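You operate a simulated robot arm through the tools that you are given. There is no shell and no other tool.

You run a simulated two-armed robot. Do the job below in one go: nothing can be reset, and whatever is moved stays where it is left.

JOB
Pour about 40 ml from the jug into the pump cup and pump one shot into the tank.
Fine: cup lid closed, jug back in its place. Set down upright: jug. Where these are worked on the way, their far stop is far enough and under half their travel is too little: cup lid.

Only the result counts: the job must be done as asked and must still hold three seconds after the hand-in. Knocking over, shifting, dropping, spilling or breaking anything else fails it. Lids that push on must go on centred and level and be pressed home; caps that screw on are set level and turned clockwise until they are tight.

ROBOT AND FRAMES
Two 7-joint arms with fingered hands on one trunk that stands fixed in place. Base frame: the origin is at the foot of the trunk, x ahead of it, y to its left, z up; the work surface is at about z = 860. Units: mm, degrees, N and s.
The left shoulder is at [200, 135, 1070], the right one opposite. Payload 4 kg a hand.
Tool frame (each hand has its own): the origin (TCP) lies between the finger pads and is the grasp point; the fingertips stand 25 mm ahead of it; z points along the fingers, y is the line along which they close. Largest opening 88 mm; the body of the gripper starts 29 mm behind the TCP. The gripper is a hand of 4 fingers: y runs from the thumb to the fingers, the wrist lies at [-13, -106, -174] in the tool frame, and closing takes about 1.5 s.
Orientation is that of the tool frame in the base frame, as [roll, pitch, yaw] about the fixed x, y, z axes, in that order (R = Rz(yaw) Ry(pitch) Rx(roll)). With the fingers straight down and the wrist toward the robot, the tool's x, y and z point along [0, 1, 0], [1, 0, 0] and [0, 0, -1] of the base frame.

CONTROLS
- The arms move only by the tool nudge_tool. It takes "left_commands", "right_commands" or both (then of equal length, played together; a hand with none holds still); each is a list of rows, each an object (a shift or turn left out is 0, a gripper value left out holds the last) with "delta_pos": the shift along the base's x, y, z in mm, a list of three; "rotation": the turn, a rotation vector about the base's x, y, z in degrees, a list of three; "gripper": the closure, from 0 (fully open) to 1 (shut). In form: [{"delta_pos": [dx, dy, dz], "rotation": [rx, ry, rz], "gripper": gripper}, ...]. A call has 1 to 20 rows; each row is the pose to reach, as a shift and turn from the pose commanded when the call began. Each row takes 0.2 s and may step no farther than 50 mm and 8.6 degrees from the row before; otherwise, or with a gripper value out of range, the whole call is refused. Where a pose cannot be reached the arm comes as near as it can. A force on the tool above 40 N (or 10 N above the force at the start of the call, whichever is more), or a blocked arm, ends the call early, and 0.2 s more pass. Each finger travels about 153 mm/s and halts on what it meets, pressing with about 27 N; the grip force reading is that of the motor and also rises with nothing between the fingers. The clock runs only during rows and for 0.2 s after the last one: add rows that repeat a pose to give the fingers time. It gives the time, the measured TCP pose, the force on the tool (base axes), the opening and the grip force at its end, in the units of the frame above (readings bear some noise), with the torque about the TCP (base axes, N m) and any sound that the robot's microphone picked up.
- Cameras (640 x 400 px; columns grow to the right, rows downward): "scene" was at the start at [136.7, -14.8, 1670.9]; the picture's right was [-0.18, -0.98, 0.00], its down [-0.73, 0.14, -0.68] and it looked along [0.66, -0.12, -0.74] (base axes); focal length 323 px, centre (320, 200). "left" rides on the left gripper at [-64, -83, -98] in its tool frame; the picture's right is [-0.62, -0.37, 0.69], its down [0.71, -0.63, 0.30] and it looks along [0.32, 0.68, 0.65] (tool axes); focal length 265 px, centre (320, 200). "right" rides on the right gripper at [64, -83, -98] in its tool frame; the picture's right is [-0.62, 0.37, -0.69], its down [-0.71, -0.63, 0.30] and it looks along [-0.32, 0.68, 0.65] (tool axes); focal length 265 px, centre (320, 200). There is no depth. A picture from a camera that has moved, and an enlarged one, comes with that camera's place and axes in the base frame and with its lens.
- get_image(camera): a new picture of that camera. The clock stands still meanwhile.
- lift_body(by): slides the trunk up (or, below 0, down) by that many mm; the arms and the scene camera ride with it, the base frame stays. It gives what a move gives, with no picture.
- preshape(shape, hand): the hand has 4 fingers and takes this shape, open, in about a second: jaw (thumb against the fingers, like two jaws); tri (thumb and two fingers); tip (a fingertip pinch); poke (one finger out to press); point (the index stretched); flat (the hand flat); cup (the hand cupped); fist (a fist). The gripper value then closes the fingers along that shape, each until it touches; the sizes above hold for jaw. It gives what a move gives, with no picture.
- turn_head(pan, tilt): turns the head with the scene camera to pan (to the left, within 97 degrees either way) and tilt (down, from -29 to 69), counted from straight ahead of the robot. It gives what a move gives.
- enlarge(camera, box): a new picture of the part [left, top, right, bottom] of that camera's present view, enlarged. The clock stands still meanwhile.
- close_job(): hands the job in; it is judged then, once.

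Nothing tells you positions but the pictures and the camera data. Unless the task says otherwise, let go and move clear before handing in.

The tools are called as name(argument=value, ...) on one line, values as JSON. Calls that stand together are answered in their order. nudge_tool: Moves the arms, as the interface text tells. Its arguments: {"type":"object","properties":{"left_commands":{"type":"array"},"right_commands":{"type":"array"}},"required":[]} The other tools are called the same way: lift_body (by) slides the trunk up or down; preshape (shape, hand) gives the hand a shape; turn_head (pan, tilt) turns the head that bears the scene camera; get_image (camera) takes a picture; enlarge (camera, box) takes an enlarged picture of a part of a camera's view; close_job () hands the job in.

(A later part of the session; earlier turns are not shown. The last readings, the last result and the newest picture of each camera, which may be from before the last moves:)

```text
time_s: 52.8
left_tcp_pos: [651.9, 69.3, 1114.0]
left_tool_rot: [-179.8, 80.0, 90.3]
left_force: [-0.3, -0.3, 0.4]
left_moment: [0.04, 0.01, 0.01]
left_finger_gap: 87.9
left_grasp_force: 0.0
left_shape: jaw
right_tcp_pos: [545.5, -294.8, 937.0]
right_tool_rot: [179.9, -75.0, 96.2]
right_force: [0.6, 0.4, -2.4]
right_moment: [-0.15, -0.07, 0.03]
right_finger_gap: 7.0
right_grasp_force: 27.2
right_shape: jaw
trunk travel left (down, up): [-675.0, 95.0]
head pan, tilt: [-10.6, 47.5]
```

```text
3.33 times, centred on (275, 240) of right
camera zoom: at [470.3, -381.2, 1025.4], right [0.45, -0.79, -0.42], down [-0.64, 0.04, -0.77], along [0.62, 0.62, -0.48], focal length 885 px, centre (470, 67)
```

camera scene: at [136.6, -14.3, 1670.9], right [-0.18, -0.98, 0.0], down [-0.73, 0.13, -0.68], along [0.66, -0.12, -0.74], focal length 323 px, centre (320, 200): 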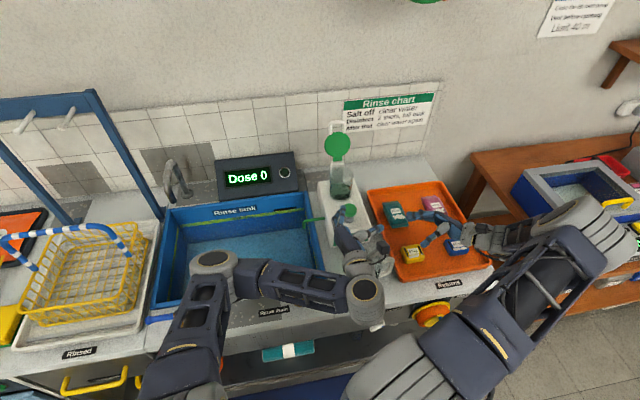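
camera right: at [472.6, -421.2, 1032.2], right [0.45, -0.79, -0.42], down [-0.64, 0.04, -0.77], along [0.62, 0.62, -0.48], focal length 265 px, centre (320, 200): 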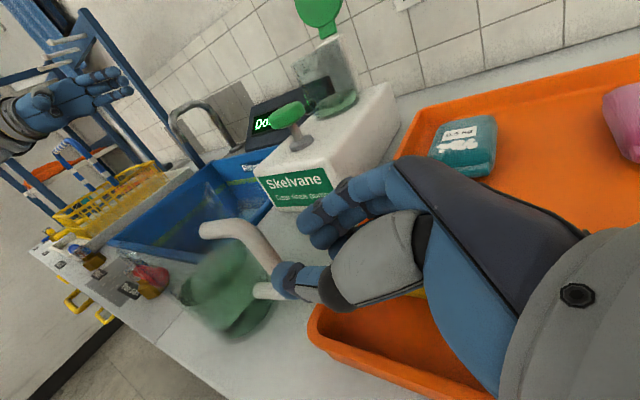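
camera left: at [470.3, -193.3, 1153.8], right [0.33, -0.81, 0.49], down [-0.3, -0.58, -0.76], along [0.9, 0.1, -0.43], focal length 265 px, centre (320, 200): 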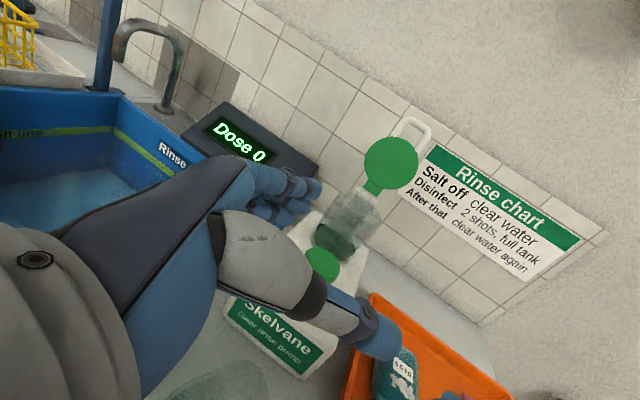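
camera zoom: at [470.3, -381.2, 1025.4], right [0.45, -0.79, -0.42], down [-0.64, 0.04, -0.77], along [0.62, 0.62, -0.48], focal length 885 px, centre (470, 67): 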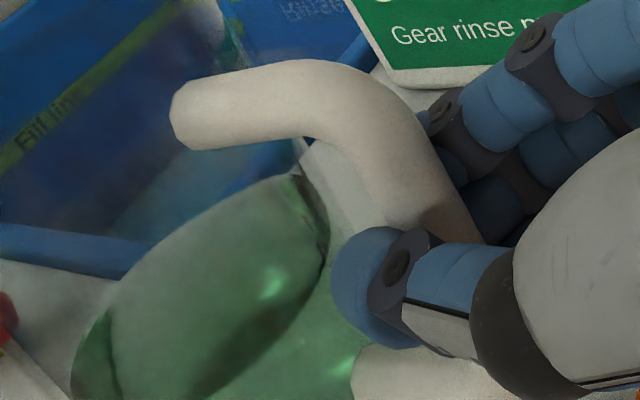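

The hand now carries part of the weight and the grip holds. I lift a little more in small steps.

nudge_tool(right_commands=[{"delta_pos": [0, 0, 2]}, {"delta_pos": [0, 0, 4]}, {"delta_pos": [0, 0, 6]}, {"delta_pos": [0, 0, 6]}])

enlarge(camera="scene", box=[340, 230, 420, 295])

enlarge(camera="right", box=[200, 180, 350, 300])

```text
time_s: 53.8
left_tcp_pos: [650.7, 69.4, 1114.7]
left_tool_rot: [-179.9, 80.1, 90.2]
left_force: [-0.2, -1.0, 0.7]
left_moment: [-0.02, 0.03, 0.01]
left_finger_gap: 88.1
left_grasp_force: 0.1
left_shape: jaw
right_tcp_pos: [544.8, -294.9, 944.2]
right_tool_rot: [-179.7, -75.0, 95.8]
right_force: [0.6, 0.1, -1.7]
right_moment: [-0.14, -0.04, -0.01]
right_finger_gap: 7.1
right_grasp_force: 26.8
right_shape: jaw
trunk travel left (down, up): [-675.0, 95.0]
head pan, tilt: [-10.6, 47.5]
```

```text
6.15 times, centred on (380, 262) of scene
camera zoom: at [136.8, -14.8, 1670.9], right [-0.18, -0.98, 0.0], down [-0.73, 0.14, -0.68], along [0.66, -0.12, -0.74], focal length 1989 px, centre (-49, -185)
```

zoom: 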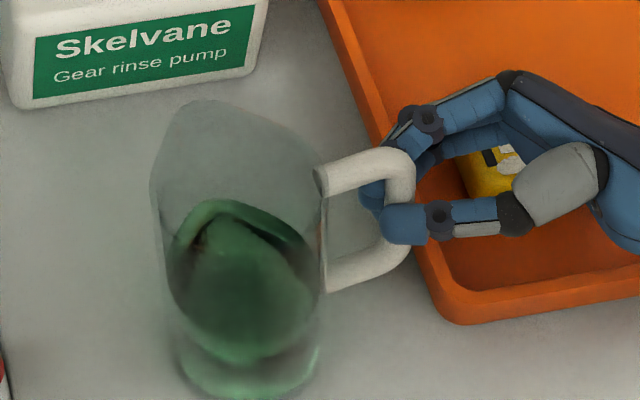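

```text
3.33 times, centred on (275, 240) of right
camera zoom: at [470.4, -381.2, 1031.5], right [0.45, -0.79, -0.42], down [-0.64, 0.04, -0.77], along [0.62, 0.62, -0.48], focal length 885 px, centre (470, 67)
```

zoom: 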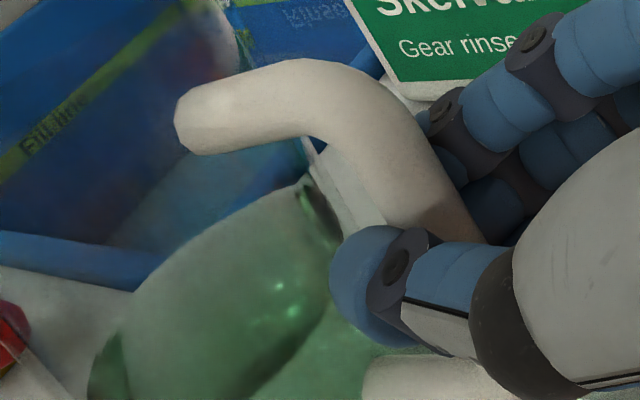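

The pinch holds the bar but the jug (about 0.9 kg) rotates about the pinch, so a handle grip can't keep it level. Better: set it down, and grip the jug's body from above with the right hand, closing along a diagonal that avoids spout and handle. First I lower it and release.

nudge_tool(right_commands=[{"delta_pos": [0, 0, -3]}, {"delta_pos": [0, 0, -6]}, {"delta_pos": [0, 0, -9]}, {"delta_pos": [0, 0, -10]}, {"delta_pos": [0, 0, -10]}])

nudge_tool(right_commands=[{"gripper": 0.9}, {"gripper": 0.8}, {"gripper": 0.75}, {"gripper": 0.75}, {"delta_pos": [1, -10, 3], "gripper": 0.75}, {"delta_pos": [2, -20, 5], "gripper": 0.75}, {"delta_pos": [3, -32, 9], "gripper": 0.75}, {"delta_pos": [4, -45, 12], "gripper": 0.6}, {"delta_pos": [5, -60, 20], "gripper": 0.4}])

enlarge(camera="scene", box=[330, 225, 420, 300])

get_image(camera="right")

```text
time_s: 55.0
left_tcp_pos: [649.9, 69.1, 1114.7]
left_tool_rot: [179.8, 80.0, 89.8]
left_force: [-0.8, 0.2, 0.2]
left_moment: [-0.03, 0.01, -0.03]
left_finger_gap: 87.9
left_grasp_force: 0.1
left_shape: jaw
right_tcp_pos: [545.5, -296.3, 934.0]
right_tool_rot: [179.9, -75.1, 96.1]
right_force: [-0.8, -1.4, 1.4]
right_moment: [0.01, -0.03, 0.03]
right_finger_gap: 7.6
right_grasp_force: 27.2
right_shape: jaw
trunk travel left (down, up): [-675.0, 95.0]
head pan, tilt: [-10.6, 47.5]
```

```text
time_s: 57.0
left_tcp_pos: [651.1, 69.9, 1113.7]
left_tool_rot: [-180.0, 80.1, 90.0]
left_force: [0.4, 0.1, 0.3]
left_moment: [-0.02, 0.02, 0.01]
left_finger_gap: 87.8
left_grasp_force: 0.2
left_shape: jaw
right_tcp_pos: [550.2, -354.9, 952.7]
right_tool_rot: [179.8, -74.9, 96.3]
right_force: [0.1, -0.1, -1.0]
right_moment: [-0.02, -0.01, 0.02]
right_finger_gap: 52.5
right_grasp_force: 0.2
right_shape: jaw
trunk travel left (down, up): [-675.0, 95.0]
head pan, tilt: [-10.6, 47.5]
```

```text
5.33 times, centred on (375, 262) of scene
camera zoom: at [136.7, -14.8, 1670.9], right [-0.18, -0.98, 0.0], down [-0.73, 0.14, -0.68], along [0.66, -0.12, -0.74], focal length 1723 px, centre (27, -133)
```

zoom: 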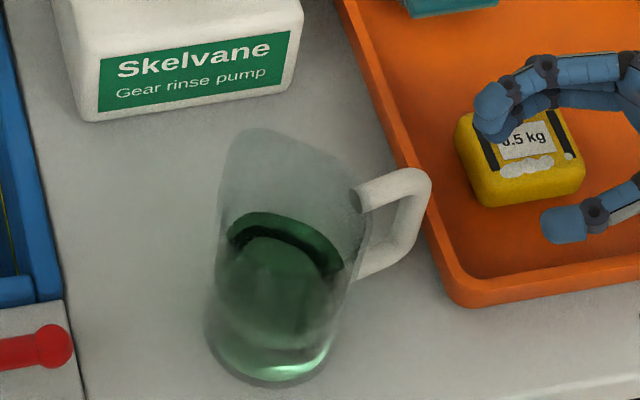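

```text
taken
camera right: at [474.9, -441.5, 1041.2], right [0.45, -0.79, -0.42], down [-0.64, 0.04, -0.77], along [0.62, 0.62, -0.48], focal length 265 px, centre (320, 200)
```

right: 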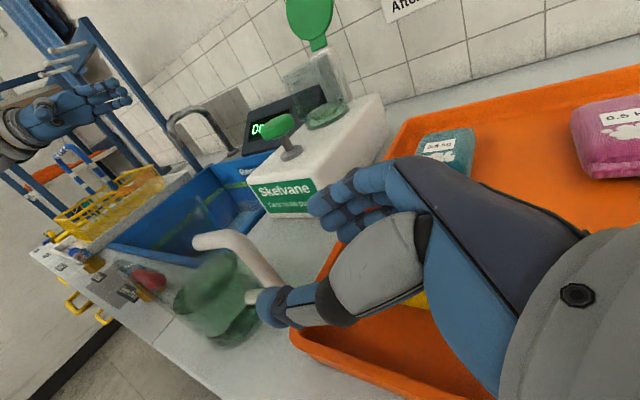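

The jug is safely upright again near [531,-214]. I swing the left camera to view the jug from the left so I can fix its position precisely before gripping from above, and bring the right hand back toward a vertical pose.

nudge_tool(left_commands=[{"delta_pos": [-5, 0, 0], "rotation": [0, 0, -8]}, {"delta_pos": [-10, 0, 0], "rotation": [0, 0, -16]}, {"delta_pos": [-15, 0, 0], "rotation": [0, 0, -24]}, {"delta_pos": [-20, 0, 0], "rotation": [0, 0, -32]}, {"delta_pos": [-25, 0, 0], "rotation": [0, 0, -40]}], right_commands=[{"delta_pos": [0, -15, 15], "rotation": [0, 0, -2], "gripper": 0}, {"delta_pos": [0, -30, 35], "rotation": [0, 0, -4], "gripper": 0}, {"delta_pos": [0, -40, 60], "rotation": [0, 0, -6], "gripper": 0}, {"delta_pos": [0, -40, 90], "rotation": [0, 0, -6], "gripper": 0}, {"delta_pos": [0, -40, 120], "rotation": [0, 0, -6], "gripper": 0}])

get_image(camera="left")

```text
time_s: 58.2
left_tcp_pos: [625.1, 71.0, 1113.3]
left_tool_rot: [179.6, 80.0, 49.5]
left_force: [0.3, -0.4, -0.3]
left_moment: [0.0, 0.0, 0.03]
left_finger_gap: 87.8
left_grasp_force: 0.0
left_shape: jaw
right_tcp_pos: [549.2, -394.0, 1073.6]
right_tool_rot: [180.0, -75.0, 90.0]
right_force: [-0.6, 0.5, 0.3]
right_moment: [0.01, 0.04, -0.04]
right_finger_gap: 87.9
right_grasp_force: 0.0
right_shape: jaw
trunk travel left (down, up): [-675.0, 95.0]
head pan, tilt: [-10.6, 47.5]
```

```text
taken
camera left: at [618.0, 189.1, 1194.3], right [-0.79, -0.37, 0.49], down [-0.59, 0.27, -0.76], along [0.14, -0.89, -0.43], focal length 265 px, centre (320, 200)
```

left: 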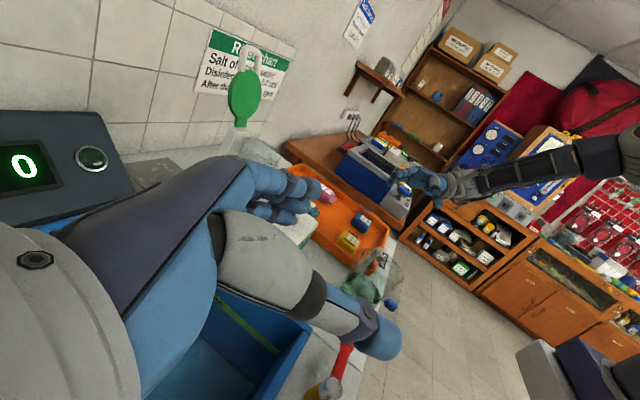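

enlarge(camera="left", box=[325, 255, 405, 315])

enlarge(camera="scene", box=[330, 225, 410, 295])

```text
6.67 times, centred on (365, 285) of left
camera zoom: at [618.0, 189.1, 1194.3], right [-0.79, -0.37, 0.49], down [-0.59, 0.27, -0.76], along [0.14, -0.89, -0.43], focal length 1769 px, centre (20, -367)
```

zoom: 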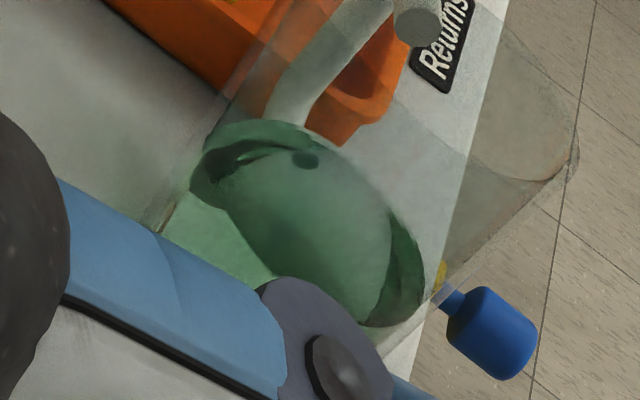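

```text
5.71 times, centred on (370, 260) of scene
camera zoom: at [136.6, -14.8, 1670.8], right [-0.18, -0.98, 0.0], down [-0.73, 0.14, -0.68], along [0.66, -0.12, -0.74], focal length 1846 px, centre (34, -143)
```

zoom: 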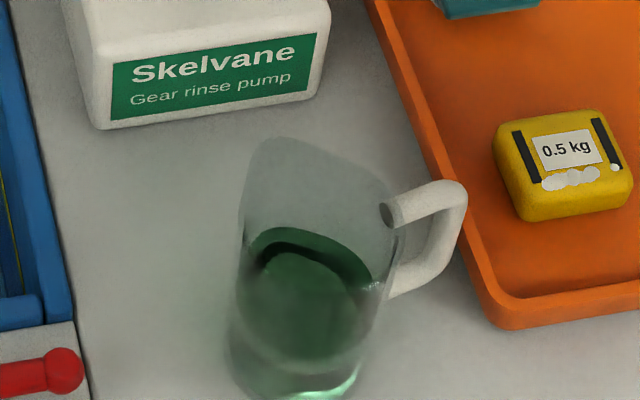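

nudge_tool(right_commands=[{"delta_pos": [0, 0, 4], "rotation": [-7.5, 0, 0]}, {"delta_pos": [0, 0, 8], "rotation": [-15, 0, 0]}, {"delta_pos": [0, 2, 12], "rotation": [-22.5, 0, 0]}, {"delta_pos": [0, 4, 16], "rotation": [-30, 0, 0]}, {"delta_pos": [0, 6, 20], "rotation": [-37.5, 0, 0]}, {"delta_pos": [0, 8, 24], "rotation": [-45, 0, 0]}, {"delta_pos": [0, 10, 28], "rotation": [-52.5, 0, 0]}, {"delta_pos": [0, 12, 32], "rotation": [-60, 0, 0]}, {"delta_pos": [0, 14, 36], "rotation": [-67.5, 0, 0]}, {"delta_pos": [0, 16, 40], "rotation": [-75, 0, 0]}])

nudge_tool(right_commands=[{"delta_pos": [0, 18, -2], "rotation": [0, 0, 7.5]}, {"delta_pos": [-2, 36, -4], "rotation": [0, 0, 15]}, {"delta_pos": [-4, 54, -8], "rotation": [0, 0, 22.5]}, {"delta_pos": [-6, 72, -12], "rotation": [0, 0, 30]}, {"delta_pos": [-8, 90, -16], "rotation": [0, 0, 37.5]}, {"delta_pos": [-10, 110, -20], "rotation": [0, 0, 45]}, {"delta_pos": [-12, 130, -24], "rotation": [0, 0, 52.5]}, {"delta_pos": [-15, 148, -28], "rotation": [0, 0, 60]}, {"delta_pos": [-18, 163, -32], "rotation": [0, 0, 67]}])

get_image(camera="right")

get_image(camera="left")

get_image(camera="scene")

```text
time_s: 60.4
left_tcp_pos: [626.0, 70.8, 1114.5]
left_tool_rot: [-179.8, 80.1, 50.2]
left_force: [-0.8, -0.1, -0.9]
left_moment: [-0.01, -0.01, 0.0]
left_finger_gap: 88.2
left_grasp_force: 0.1
left_shape: jaw
right_tcp_pos: [550.0, -378.9, 1113.8]
right_tool_rot: [180.0, 0.1, 90.0]
right_force: [-0.3, 0.2, -0.5]
right_moment: [0.0, -0.02, -0.02]
right_finger_gap: 88.0
right_grasp_force: 0.0
right_shape: jaw
trunk travel left (down, up): [-675.0, 95.0]
head pan, tilt: [-10.6, 47.5]
```

```text
time_s: 62.4
left_tcp_pos: [625.8, 70.7, 1114.4]
left_tool_rot: [-179.9, 80.1, 50.1]
left_force: [-0.5, 0.5, -0.2]
left_moment: [0.02, -0.03, 0.01]
left_finger_gap: 88.0
left_grasp_force: 0.0
left_shape: jaw
right_tcp_pos: [533.4, -215.6, 1081.7]
right_tool_rot: [-180.0, 0.0, 157.1]
right_force: [0.4, 0.5, 1.4]
right_moment: [0.01, -0.03, -0.03]
right_finger_gap: 87.9
right_grasp_force: 0.0
right_shape: jaw
trunk travel left (down, up): [-675.0, 95.0]
head pan, tilt: [-10.6, 47.5]
```

```text
taken
camera right: at [440.6, -267.1, 1180.2], right [0.71, 0.1, 0.69], down [0.41, -0.86, -0.3], along [0.57, 0.5, -0.65], focal length 265 px, centre (320, 200)
```

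right: 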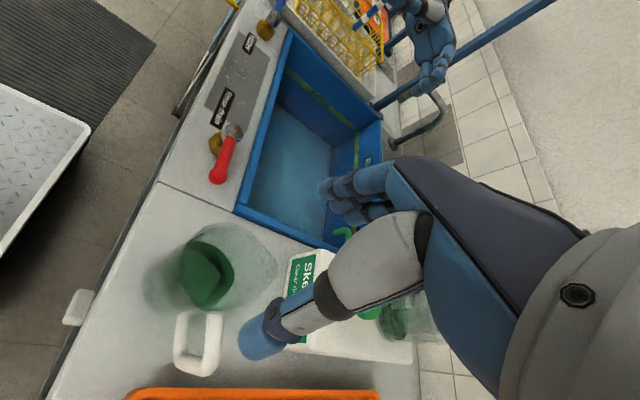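

```text
taken
camera left: at [618.0, 188.7, 1194.3], right [-0.79, -0.37, 0.49], down [-0.6, 0.27, -0.76], along [0.15, -0.89, -0.43], focal length 265 px, centre (320, 200)
```

left: 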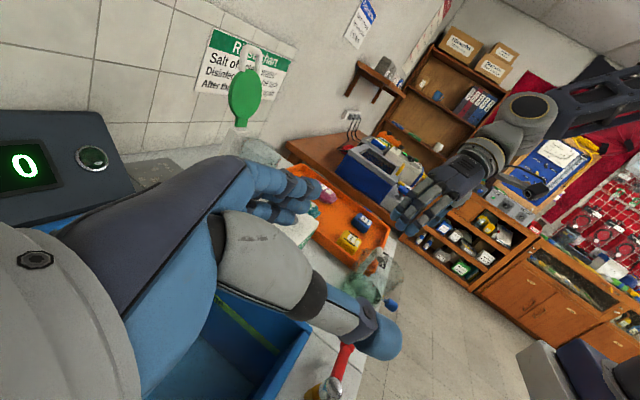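

```text
taken
camera scene: at [136.6, -14.9, 1670.9], right [-0.18, -0.98, 0.0], down [-0.73, 0.14, -0.68], along [0.66, -0.12, -0.74], focal length 323 px, centre (320, 200)
```

scene: 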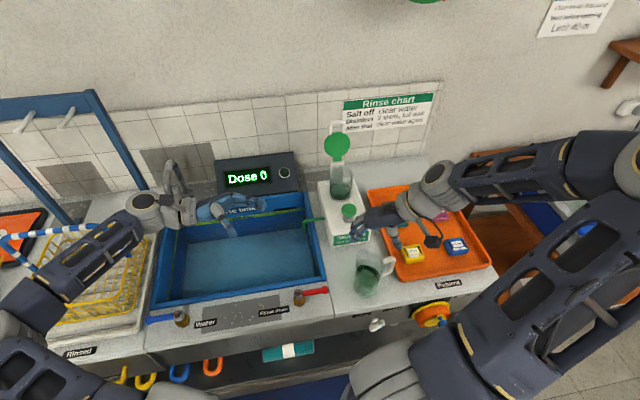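

enlarge(camera="right", box=[150, 205, 310, 385])

enlarge(camera="left", box=[325, 235, 405, 315])

enlarge(camera="scene", box=[330, 200, 450, 300])

```text
2.22 times, centred on (230, 295) of right
camera zoom: at [440.6, -267.1, 1180.2], right [0.71, 0.1, 0.69], down [0.41, -0.86, -0.3], along [0.57, 0.5, -0.65], focal length 590 px, centre (520, -11)
```

zoom: 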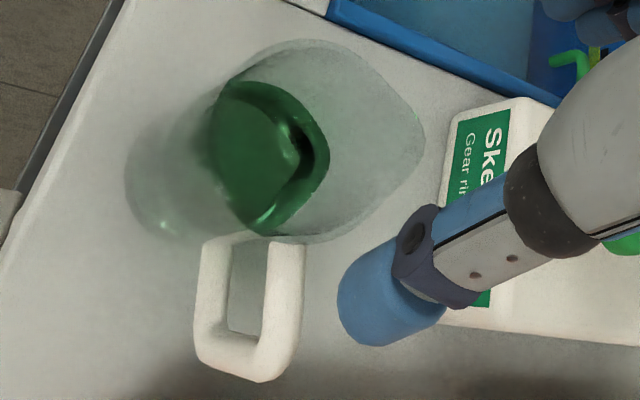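

```text
5.00 times, centred on (365, 275) of left
camera zoom: at [618.0, 188.7, 1194.3], right [-0.79, -0.37, 0.49], down [-0.6, 0.27, -0.76], along [0.15, -0.89, -0.43], focal length 1327 px, centre (95, -175)
```

zoom: 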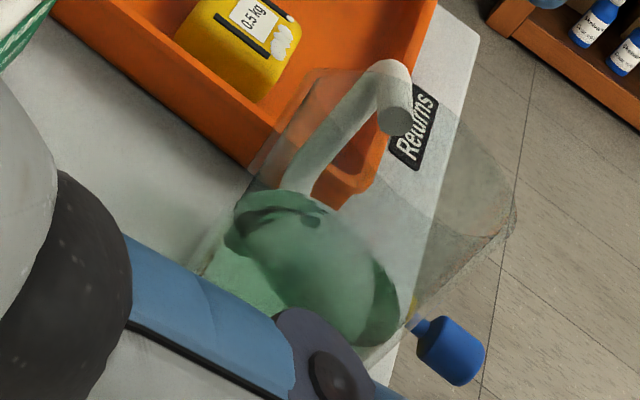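

```text
4.00 times, centred on (390, 250) of scene
camera zoom: at [136.6, -14.9, 1670.9], right [-0.18, -0.98, 0.0], down [-0.73, 0.14, -0.68], along [0.66, -0.12, -0.74], focal length 1293 px, centre (40, 0)
```

zoom: 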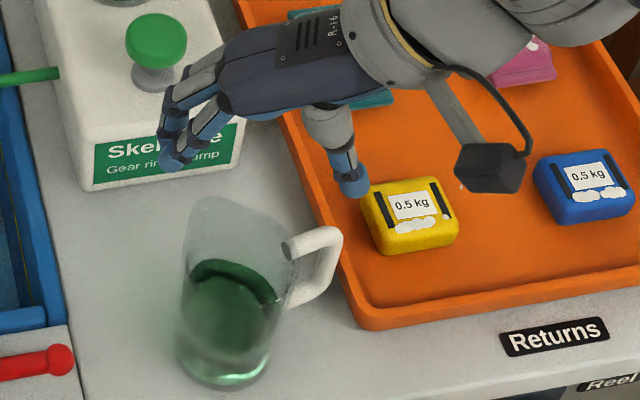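

The jug's rim fits a 37–38 mm circle centred at about [531.5,-214.5], spout at ~12°, handle at ~-80°. The right hand hovers above with thumb/fingers on the clear diagonal. I descend to just above the rim and check.

nudge_tool(right_commands=[{"delta_pos": [-1, 0.5, -20]}, {"delta_pos": [-2, 1, -40]}, {"delta_pos": [-2, 1, -58]}, {"delta_pos": [-2, 1, -72]}])

get_image(camera="right")

enlarge(camera="scene", box=[330, 210, 420, 290])

enlarge(camera="left", box=[325, 215, 425, 315])

```text
time_s: 63.4
left_tcp_pos: [625.4, 71.5, 1113.4]
left_tool_rot: [-179.9, 80.1, 50.1]
left_force: [0.0, -0.4, -0.1]
left_moment: [-0.04, 0.01, 0.01]
left_finger_gap: 87.8
left_grasp_force: 0.0
left_shape: jaw
right_tcp_pos: [531.1, -215.0, 1008.7]
right_tool_rot: [-180.0, 0.1, 157.0]
right_force: [-0.2, -0.6, 0.5]
right_moment: [0.0, 0.0, 0.03]
right_finger_gap: 87.8
right_grasp_force: 0.1
right_shape: jaw
trunk travel left (down, up): [-675.0, 95.0]
head pan, tilt: [-10.6, 47.5]
```

```text
taken
camera right: at [438.6, -265.8, 1107.6], right [0.71, 0.1, 0.69], down [0.41, -0.86, -0.3], along [0.57, 0.5, -0.65], focal length 265 px, centre (320, 200)
```

right: 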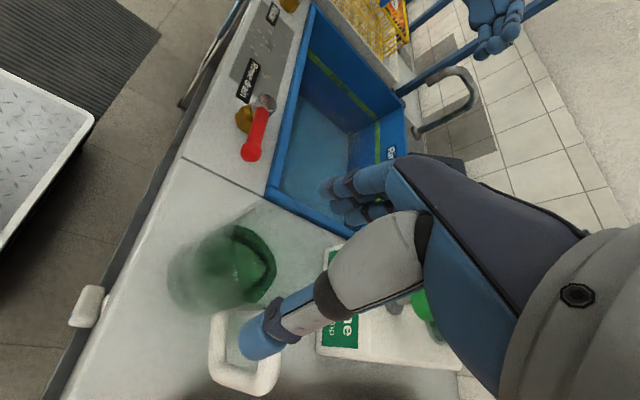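

```text
5.00 times, centred on (375, 250) of scene
camera zoom: at [136.6, -14.7, 1670.9], right [-0.18, -0.98, 0.0], down [-0.73, 0.14, -0.68], along [0.66, -0.12, -0.74], focal length 1616 px, centre (45, -50)
```

zoom: 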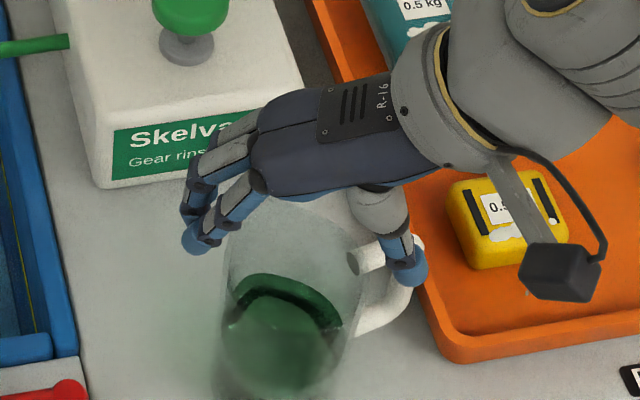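

```text
4.00 times, centred on (375, 265) of left
camera zoom: at [618.0, 188.8, 1194.3], right [-0.79, -0.37, 0.49], down [-0.6, 0.27, -0.76], along [0.15, -0.89, -0.43], focal length 1062 px, centre (100, -60)
```

zoom: 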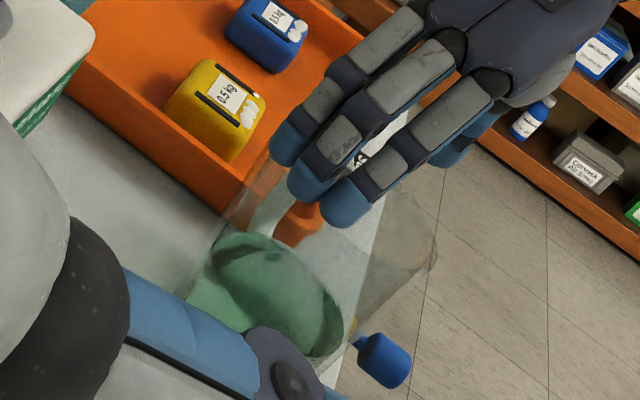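

nudge_tool(right_commands=[{"delta_pos": [0.5, 0.5, -10]}, {"delta_pos": [0.5, 0.5, -20]}, {"delta_pos": [0.5, 0.5, -30]}])

enlarge(camera="scene", box=[330, 210, 420, 290])

enlarge(camera="left", box=[325, 215, 425, 315])

enlarge(camera="right", box=[150, 190, 390, 370])

```text
time_s: 64.2
left_tcp_pos: [625.7, 70.2, 1113.7]
left_tool_rot: [179.8, 80.0, 49.8]
left_force: [-0.2, 0.0, 1.0]
left_moment: [-0.01, -0.02, 0.02]
left_finger_gap: 87.9
left_grasp_force: 0.1
left_shape: jaw
right_tcp_pos: [530.6, -213.4, 979.9]
right_tool_rot: [-180.0, 0.1, 156.9]
right_force: [-0.9, 0.7, 0.4]
right_moment: [0.0, -0.01, 0.0]
right_finger_gap: 87.9
right_grasp_force: 0.0
right_shape: jaw
trunk travel left (down, up): [-675.0, 95.0]
head pan, tilt: [-10.6, 47.5]
```

```text
5.00 times, centred on (375, 250) of scene
camera zoom: at [136.7, -14.8, 1670.9], right [-0.18, -0.98, 0.0], down [-0.73, 0.14, -0.68], along [0.66, -0.12, -0.74], focal length 1616 px, centre (45, -50)
```

zoom: 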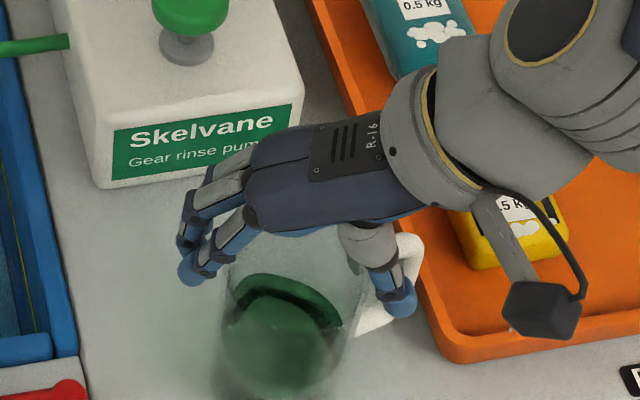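

```text
4.00 times, centred on (375, 265) of left
camera zoom: at [618.0, 188.8, 1194.2], right [-0.79, -0.37, 0.49], down [-0.6, 0.27, -0.76], along [0.15, -0.89, -0.43], focal length 1062 px, centre (100, -60)
```

zoom: 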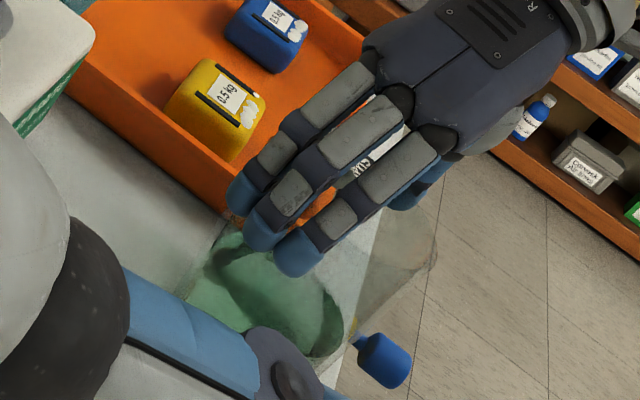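

```text
2.22 times, centred on (270, 280) of right
camera zoom: at [439.0, -265.8, 1077.7], right [0.71, 0.1, 0.69], down [0.41, -0.86, -0.3], along [0.57, 0.5, -0.65], focal length 590 px, centre (431, 22)
```

zoom: 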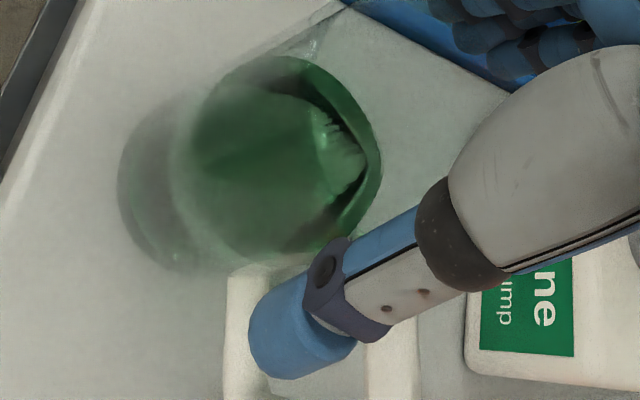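

nudge_tool(right_commands=[{"delta_pos": [0.5, -1, -8]}, {"delta_pos": [0.5, -1, -16]}, {"delta_pos": [0.5, -1, -24]}])

enlarge(camera="scene", box=[330, 210, 420, 290])

enlarge(camera="left", box=[325, 215, 425, 315])

enlarge(camera="right", box=[150, 190, 390, 370])

```text
time_s: 65.0
left_tcp_pos: [624.2, 70.1, 1113.0]
left_tool_rot: [179.8, 80.0, 49.7]
left_force: [0.6, 0.2, -0.2]
left_moment: [0.01, 0.0, -0.03]
left_finger_gap: 87.9
left_grasp_force: 0.2
left_shape: jaw
right_tcp_pos: [531.3, -215.1, 958.6]
right_tool_rot: [180.0, 0.1, 157.0]
right_force: [-0.1, 2.2, 22.9]
right_moment: [0.2, 0.08, -0.08]
right_finger_gap: 88.2
right_grasp_force: 0.1
right_shape: jaw
trunk travel left (down, up): [-675.0, 95.0]
head pan, tilt: [-10.6, 47.5]
```

```text
5.00 times, centred on (375, 250) of scene
camera zoom: at [136.2, -14.5, 1671.5], right [-0.18, -0.98, 0.0], down [-0.72, 0.14, -0.68], along [0.66, -0.12, -0.74], focal length 1616 px, centre (45, -50)
```

zoom: 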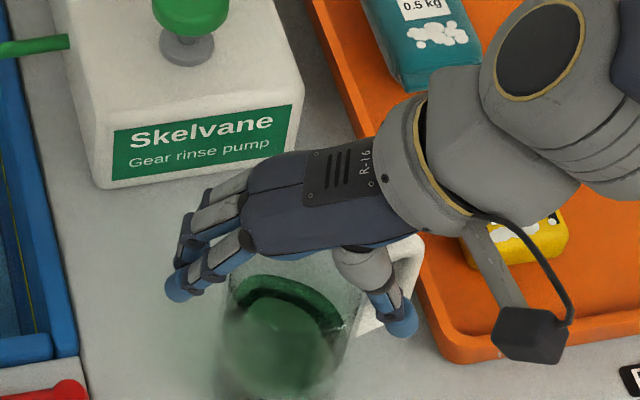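

```text
4.00 times, centred on (375, 265) of left
camera zoom: at [617.7, 189.0, 1194.9], right [-0.79, -0.37, 0.49], down [-0.6, 0.27, -0.76], along [0.15, -0.89, -0.43], focal length 1062 px, centre (100, -60)
```

zoom: 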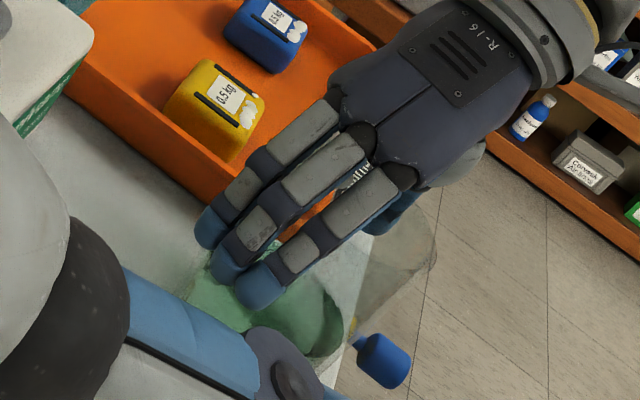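

```text
2.22 times, centred on (270, 280) of right
camera zoom: at [439.8, -266.1, 1056.0], right [0.71, 0.1, 0.69], down [0.41, -0.86, -0.3], along [0.57, 0.5, -0.65], focal length 590 px, centre (431, 22)
```

zoom: 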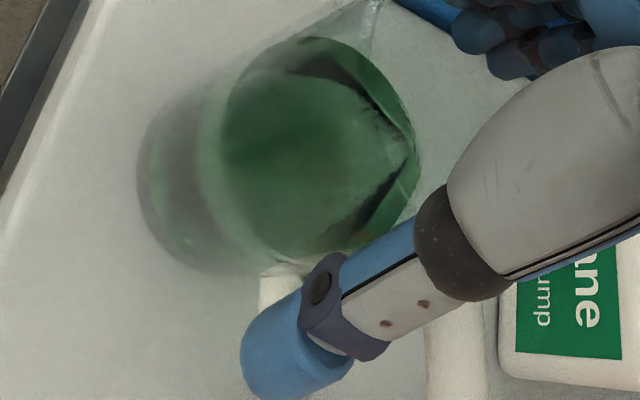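

The palm touched the rim (23 N). I back up 5 mm and then close the fingers around the body.

nudge_tool(right_commands=[{"delta_pos": [0, 0, 3]}, {"delta_pos": [0, 0, 6]}, {"delta_pos": [0, 0, 6], "gripper": 0.1}, {"delta_pos": [0, 0, 6], "gripper": 0.15}, {"delta_pos": [0, 0, 6], "gripper": 0.2}, {"delta_pos": [0, 0, 6], "gripper": 0.25}])

enlarge(camera="scene", box=[330, 210, 420, 290])

enlarge(camera="left", box=[325, 215, 425, 315])

```text
time_s: 66.4
left_tcp_pos: [626.0, 70.4, 1113.4]
left_tool_rot: [179.6, 80.0, 49.6]
left_force: [0.8, 0.4, 0.4]
left_moment: [0.02, 0.0, -0.01]
left_finger_gap: 88.2
left_grasp_force: 0.0
left_shape: jaw
right_tcp_pos: [531.4, -215.9, 962.2]
right_tool_rot: [180.0, 0.1, 157.0]
right_force: [0.0, -0.3, -2.3]
right_moment: [0.02, -0.01, 0.01]
right_finger_gap: 66.4
right_grasp_force: 0.1
right_shape: jaw
trunk travel left (down, up): [-675.0, 95.0]
head pan, tilt: [-10.6, 47.5]
```

```text
5.00 times, centred on (375, 250) of scene
camera zoom: at [136.8, -14.8, 1670.9], right [-0.18, -0.98, 0.0], down [-0.73, 0.14, -0.68], along [0.66, -0.12, -0.74], focal length 1616 px, centre (45, -50)
```

zoom: 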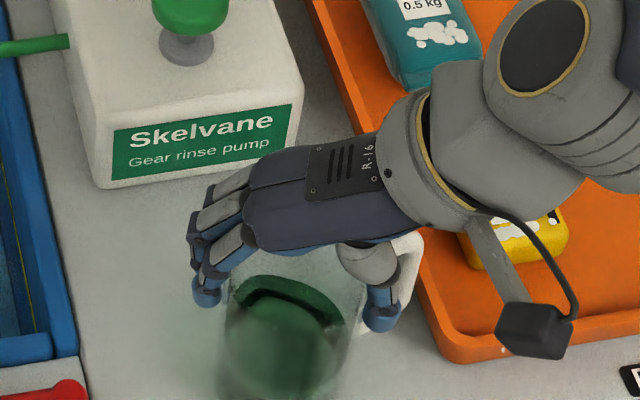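

```text
4.00 times, centred on (375, 265) of left
camera zoom: at [618.1, 188.7, 1194.2], right [-0.79, -0.37, 0.49], down [-0.6, 0.27, -0.76], along [0.15, -0.89, -0.43], focal length 1062 px, centre (100, -60)
```

zoom: 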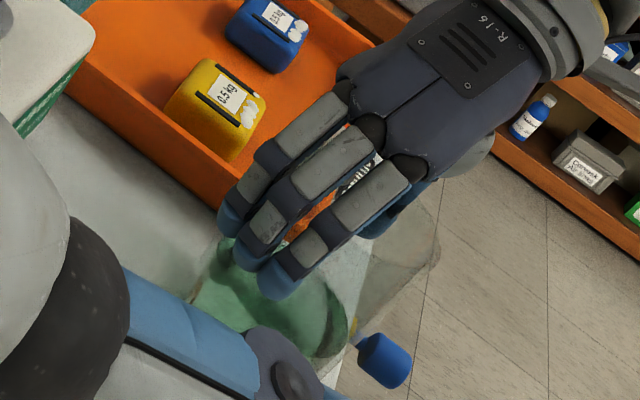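

nudge_tool(right_commands=[{"gripper": 0.3}, {"gripper": 0.35}, {"gripper": 0.4}, {"gripper": 0.5}, {"gripper": 0.6}, {"gripper": 0.7}])

enlarge(camera="scene", box=[330, 210, 420, 290])

enlarge(camera="left", box=[325, 215, 425, 315])

enlarge(camera="right", box=[150, 190, 390, 370])

```text
time_s: 67.8
left_tcp_pos: [626.1, 71.8, 1113.9]
left_tool_rot: [-179.7, 80.0, 50.4]
left_force: [0.2, 0.0, -0.5]
left_moment: [0.03, -0.02, -0.01]
left_finger_gap: 87.9
left_grasp_force: 0.0
left_shape: jaw
right_tcp_pos: [530.1, -215.4, 961.6]
right_tool_rot: [179.9, 0.0, 157.0]
right_force: [0.1, 0.4, -0.3]
right_moment: [0.05, 0.0, 0.02]
right_finger_gap: 60.0
right_grasp_force: 27.6
right_shape: jaw
trunk travel left (down, up): [-675.0, 95.0]
head pan, tilt: [-10.6, 47.5]
```

```text
5.00 times, centred on (375, 250) of scene
camera zoom: at [136.8, -14.8, 1670.9], right [-0.18, -0.98, 0.0], down [-0.73, 0.14, -0.68], along [0.66, -0.12, -0.74], focal length 1616 px, centre (45, -50)
```

zoom: 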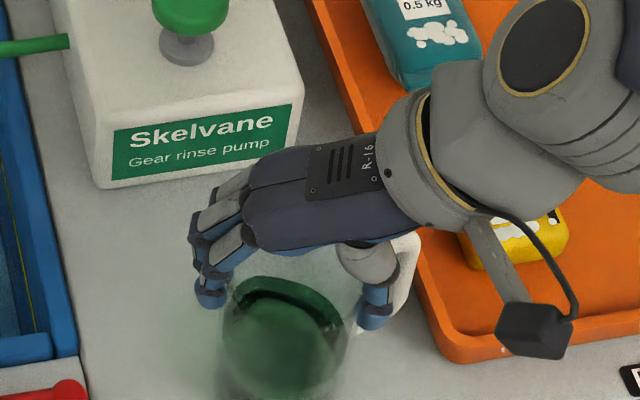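

```text
4.00 times, centred on (375, 265) of left
camera zoom: at [618.1, 188.7, 1194.2], right [-0.79, -0.37, 0.49], down [-0.6, 0.27, -0.76], along [0.15, -0.89, -0.43], focal length 1062 px, centre (100, -60)
```

zoom: 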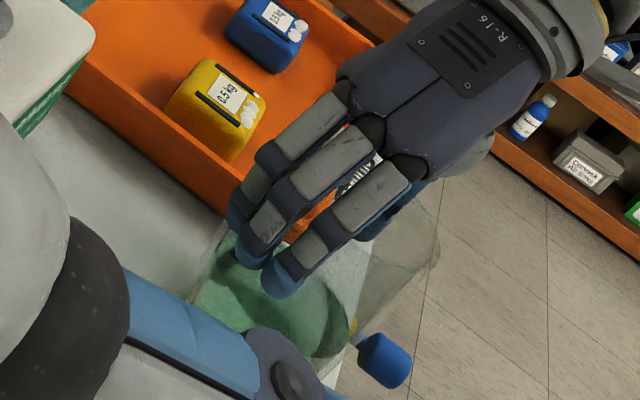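

```text
2.22 times, centred on (270, 280) of right
camera zoom: at [439.5, -266.7, 1060.4], right [0.71, 0.1, 0.69], down [0.41, -0.86, -0.3], along [0.57, 0.5, -0.65], focal length 590 px, centre (431, 22)
```

zoom: 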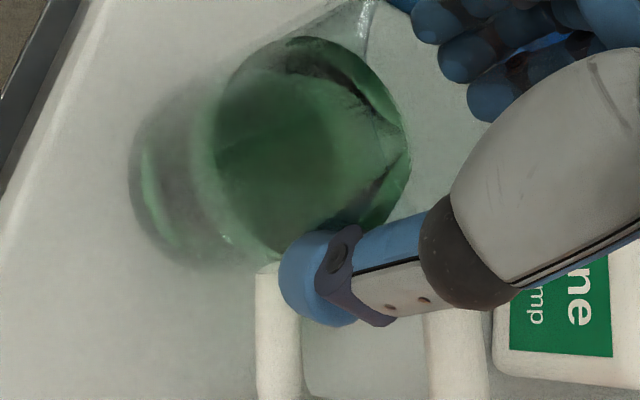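

The fingers stopped at 60 mm with 27 N — a firm body grip. Test lift.

nudge_tool(right_commands=[{"delta_pos": [0, 0, 3]}, {"delta_pos": [0, 0, 6]}, {"delta_pos": [0, 0, 10]}, {"delta_pos": [0, 0, 10]}])

enlarge(camera="scene", box=[330, 210, 420, 300])

enlarge(camera="left", box=[325, 215, 425, 315])

```text
time_s: 68.8
left_tcp_pos: [624.9, 70.0, 1112.7]
left_tool_rot: [180.0, 80.0, 49.9]
left_force: [0.2, 0.0, 0.3]
left_moment: [-0.01, 0.02, 0.0]
left_finger_gap: 88.1
left_grasp_force: 0.0
left_shape: jaw
right_tcp_pos: [531.1, -216.4, 970.2]
right_tool_rot: [180.0, 0.0, 157.0]
right_force: [-0.6, -0.4, -2.4]
right_moment: [0.0, 0.01, -0.02]
right_finger_gap: 59.8
right_grasp_force: 27.1
right_shape: jaw
trunk travel left (down, up): [-675.0, 95.0]
head pan, tilt: [-10.6, 47.5]
```

```text
4.44 times, centred on (375, 255) of scene
camera zoom: at [136.8, -14.8, 1670.9], right [-0.18, -0.98, 0.0], down [-0.73, 0.14, -0.68], along [0.66, -0.12, -0.74], focal length 1436 px, centre (76, -44)
```

zoom: 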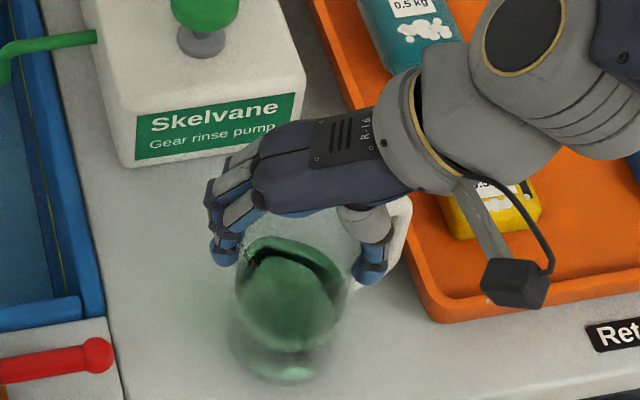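

```text
4.00 times, centred on (375, 265) of left
camera zoom: at [618.1, 188.7, 1194.2], right [-0.79, -0.37, 0.49], down [-0.6, 0.27, -0.76], along [0.15, -0.89, -0.43], focal length 1062 px, centre (100, -60)
```

zoom: 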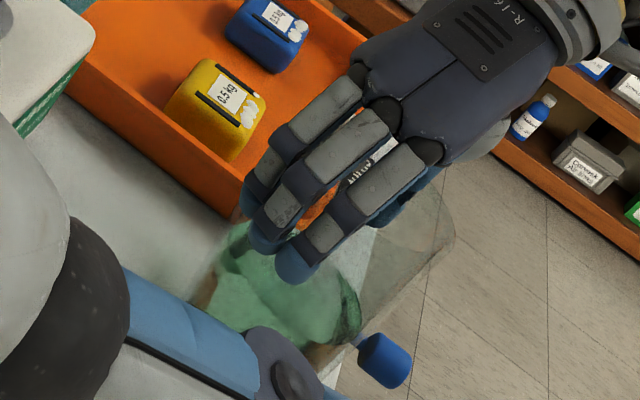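

The jug is held level and only weighs about 2.4 N in the hand. I'll raise it straight up, then carry it over the tank to the left of the cup with the spout turned toward the cup; the scene camera should then see the cup during the pour.

nudge_tool(right_commands=[{"delta_pos": [0, 0, 10]}, {"delta_pos": [0, 0, 25]}, {"delta_pos": [0, 0, 45]}, {"delta_pos": [0, 0, 65]}, {"delta_pos": [0, 0, 85]}, {"delta_pos": [0, 0, 105]}, {"delta_pos": [0, 0, 125]}, {"delta_pos": [0, 0, 145]}, {"delta_pos": [0, 0, 160]}, {"delta_pos": [0, 0, 172]}, {"delta_pos": [0, 0, 180]}, {"delta_pos": [0, 0, 180]}])

get_image(camera="scene")

get_image(camera="left")

get_image(camera="right")

```text
time_s: 71.4
left_tcp_pos: [625.7, 70.7, 1114.4]
left_tool_rot: [180.0, 79.9, 49.9]
left_force: [-0.2, 0.1, 0.8]
left_moment: [-0.03, -0.03, 0.05]
left_finger_gap: 88.1
left_grasp_force: 0.1
left_shape: jaw
right_tcp_pos: [531.7, -216.1, 1153.0]
right_tool_rot: [-180.0, 0.0, 156.9]
right_force: [0.3, -0.7, -2.8]
right_moment: [-0.02, 0.01, 0.02]
right_finger_gap: 59.9
right_grasp_force: 27.2
right_shape: jaw
trunk travel left (down, up): [-675.0, 95.0]
head pan, tilt: [-10.6, 47.5]
```

```text
taken
camera scene: at [136.8, -14.8, 1670.9], right [-0.18, -0.98, 0.0], down [-0.73, 0.14, -0.68], along [0.66, -0.12, -0.74], focal length 323 px, centre (320, 200)
```

scene: 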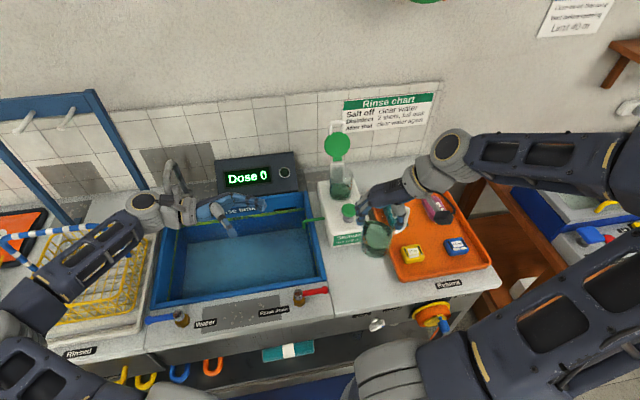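

```text
taken
camera left: at [618.1, 188.7, 1194.2], right [-0.79, -0.37, 0.49], down [-0.6, 0.27, -0.76], along [0.15, -0.89, -0.43], focal length 265 px, centre (320, 200)
```

left: 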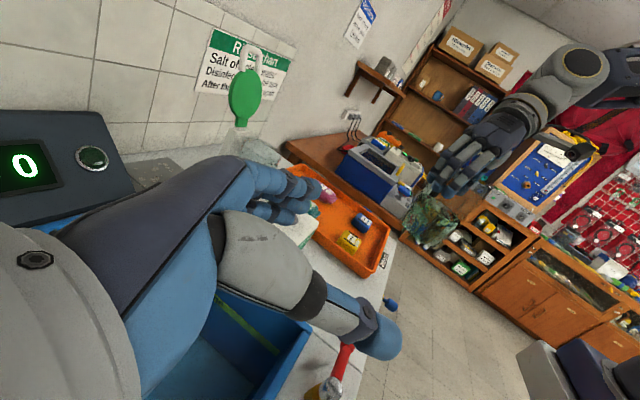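

```text
taken
camera right: at [440.0, -266.7, 1250.0], right [0.71, 0.1, 0.69], down [0.41, -0.86, -0.3], along [0.57, 0.5, -0.65], focal length 265 px, centre (320, 200)
```

right: 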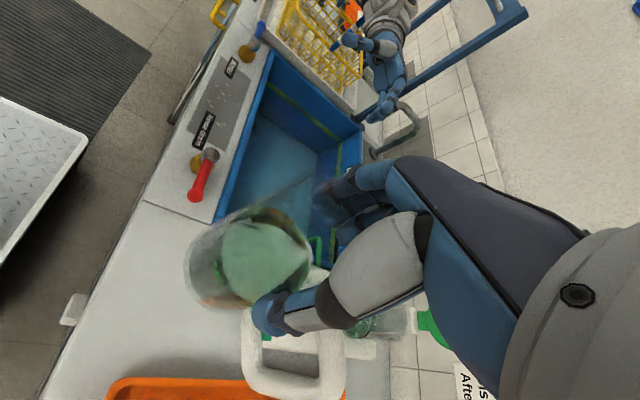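

enlarge(camera="left", box=[380, 130, 540, 260])

enlarge(camera="scene", box=[330, 160, 450, 270])

```text
3.08 times, centred on (460, 195) of left
camera zoom: at [618.1, 188.7, 1194.2], right [-0.79, -0.37, 0.49], down [-0.6, 0.27, -0.76], along [0.15, -0.89, -0.43], focal length 817 px, centre (-111, 215)
```

zoom: 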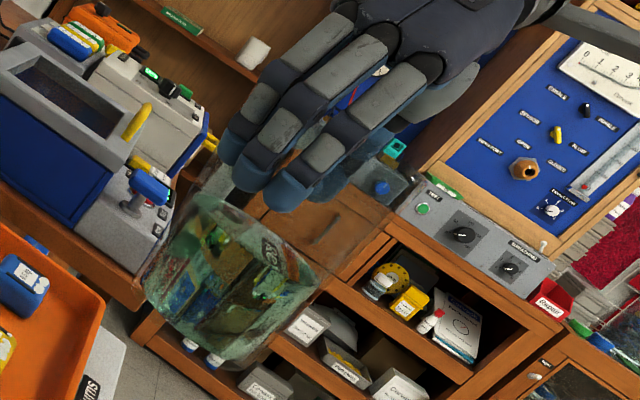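

```text
3.64 times, centred on (390, 215) of scene
camera zoom: at [136.8, -14.8, 1670.9], right [-0.18, -0.98, 0.0], down [-0.73, 0.14, -0.68], along [0.66, -0.12, -0.74], focal length 1175 px, centre (66, 146)
```

zoom: 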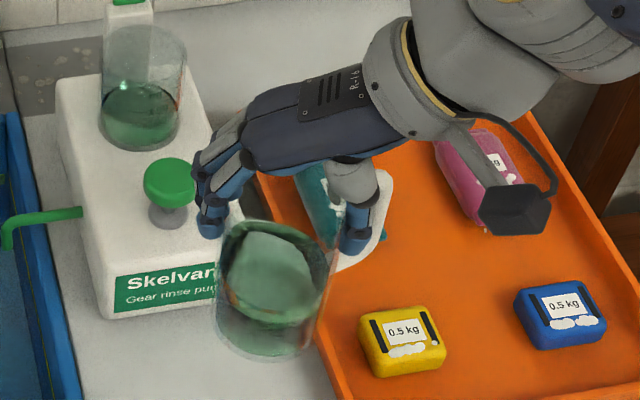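

The body grip holds and the jug hangs level with roughly 200 ml in it. Now I carry it slowly over toward the left of the cup while turning the spout to face the cup.

nudge_tool(right_commands=[{"delta_pos": [8, 6, 0], "rotation": [0, 0, -5.8]}, {"delta_pos": [18, 14, 0], "rotation": [0, 0, -11.6]}, {"delta_pos": [30, 24, 0], "rotation": [0, 0, -17.4]}, {"delta_pos": [44, 36, 0], "rotation": [0, 0, -23.2]}, {"delta_pos": [60, 50, 0], "rotation": [0, 0, -29]}, {"delta_pos": [78, 62, 0], "rotation": [0, 0, -34.8]}, {"delta_pos": [96, 72, 0], "rotation": [0, 0, -40.6]}, {"delta_pos": [116, 80, 0], "rotation": [0, 0, -46.4]}, {"delta_pos": [136, 84, 0], "rotation": [0, 0, -52.2]}, {"delta_pos": [158, 86, 0], "rotation": [0, 0, -58]}, {"delta_pos": [180, 86, 0], "rotation": [0, 0, -63.8]}, {"delta_pos": [202, 84, 0], "rotation": [0, 0, -69.6]}, {"delta_pos": [222, 80, 0], "rotation": [0, 0, -75.4]}, {"delta_pos": [240, 76, 0], "rotation": [0, 0, -81.2]}, {"delta_pos": [255, 70, 0], "rotation": [0, 0, -87]}])

get_image(camera="scene")

get_image(camera="left")

get_image(camera="right")

```text
time_s: 74.6
left_tcp_pos: [625.7, 70.4, 1114.3]
left_tool_rot: [-179.6, 80.0, 50.4]
left_force: [-0.3, -0.6, 0.4]
left_moment: [-0.02, 0.01, -0.04]
left_finger_gap: 87.9
left_grasp_force: 0.0
left_shape: jaw
right_tcp_pos: [787.3, -145.6, 1150.8]
right_tool_rot: [-180.0, 0.0, 69.9]
right_force: [0.4, -0.2, -2.0]
right_moment: [-0.01, -0.02, 0.02]
right_finger_gap: 59.9
right_grasp_force: 27.0
right_shape: jaw
trunk travel left (down, up): [-675.0, 95.0]
head pan, tilt: [-10.6, 47.5]
```

```text
taken
camera scene: at [136.6, -14.9, 1670.9], right [-0.18, -0.98, 0.0], down [-0.73, 0.14, -0.68], along [0.66, -0.12, -0.74], focal length 323 px, centre (320, 200)
```

scene: 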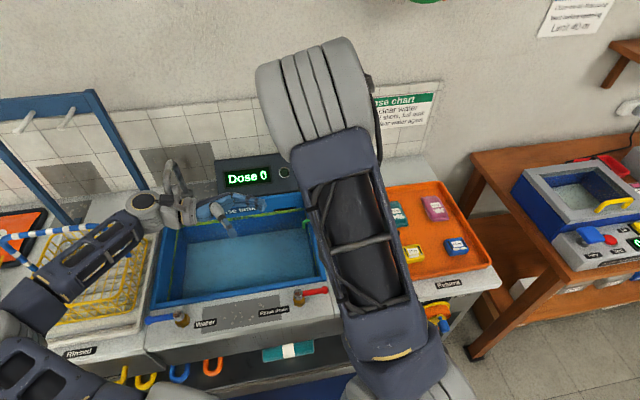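

```text
taken
camera left: at [618.0, 188.6, 1194.3], right [-0.79, -0.37, 0.49], down [-0.6, 0.27, -0.76], along [0.15, -0.89, -0.43], focal length 265 px, centre (320, 200)
```

left: 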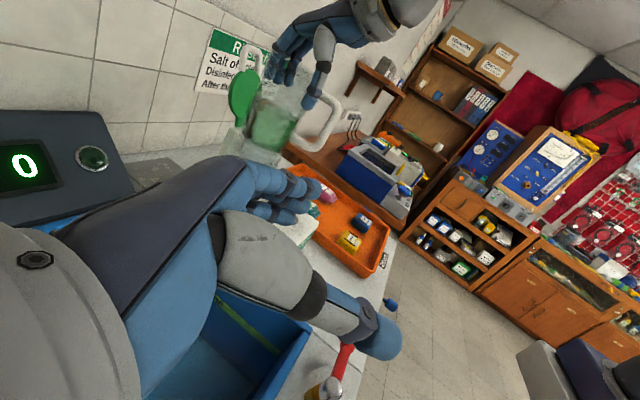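

```text
taken
camera right: at [730.6, -55.8, 1249.7], right [0.13, -0.71, 0.69], down [-0.84, -0.45, -0.3], along [0.53, -0.54, -0.65], focal length 265 px, centre (320, 200)
```

right: 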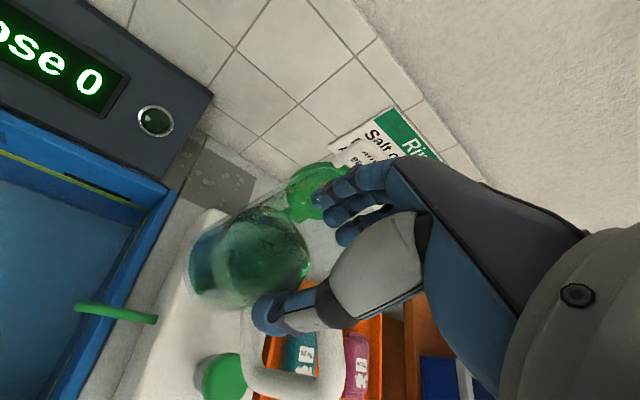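

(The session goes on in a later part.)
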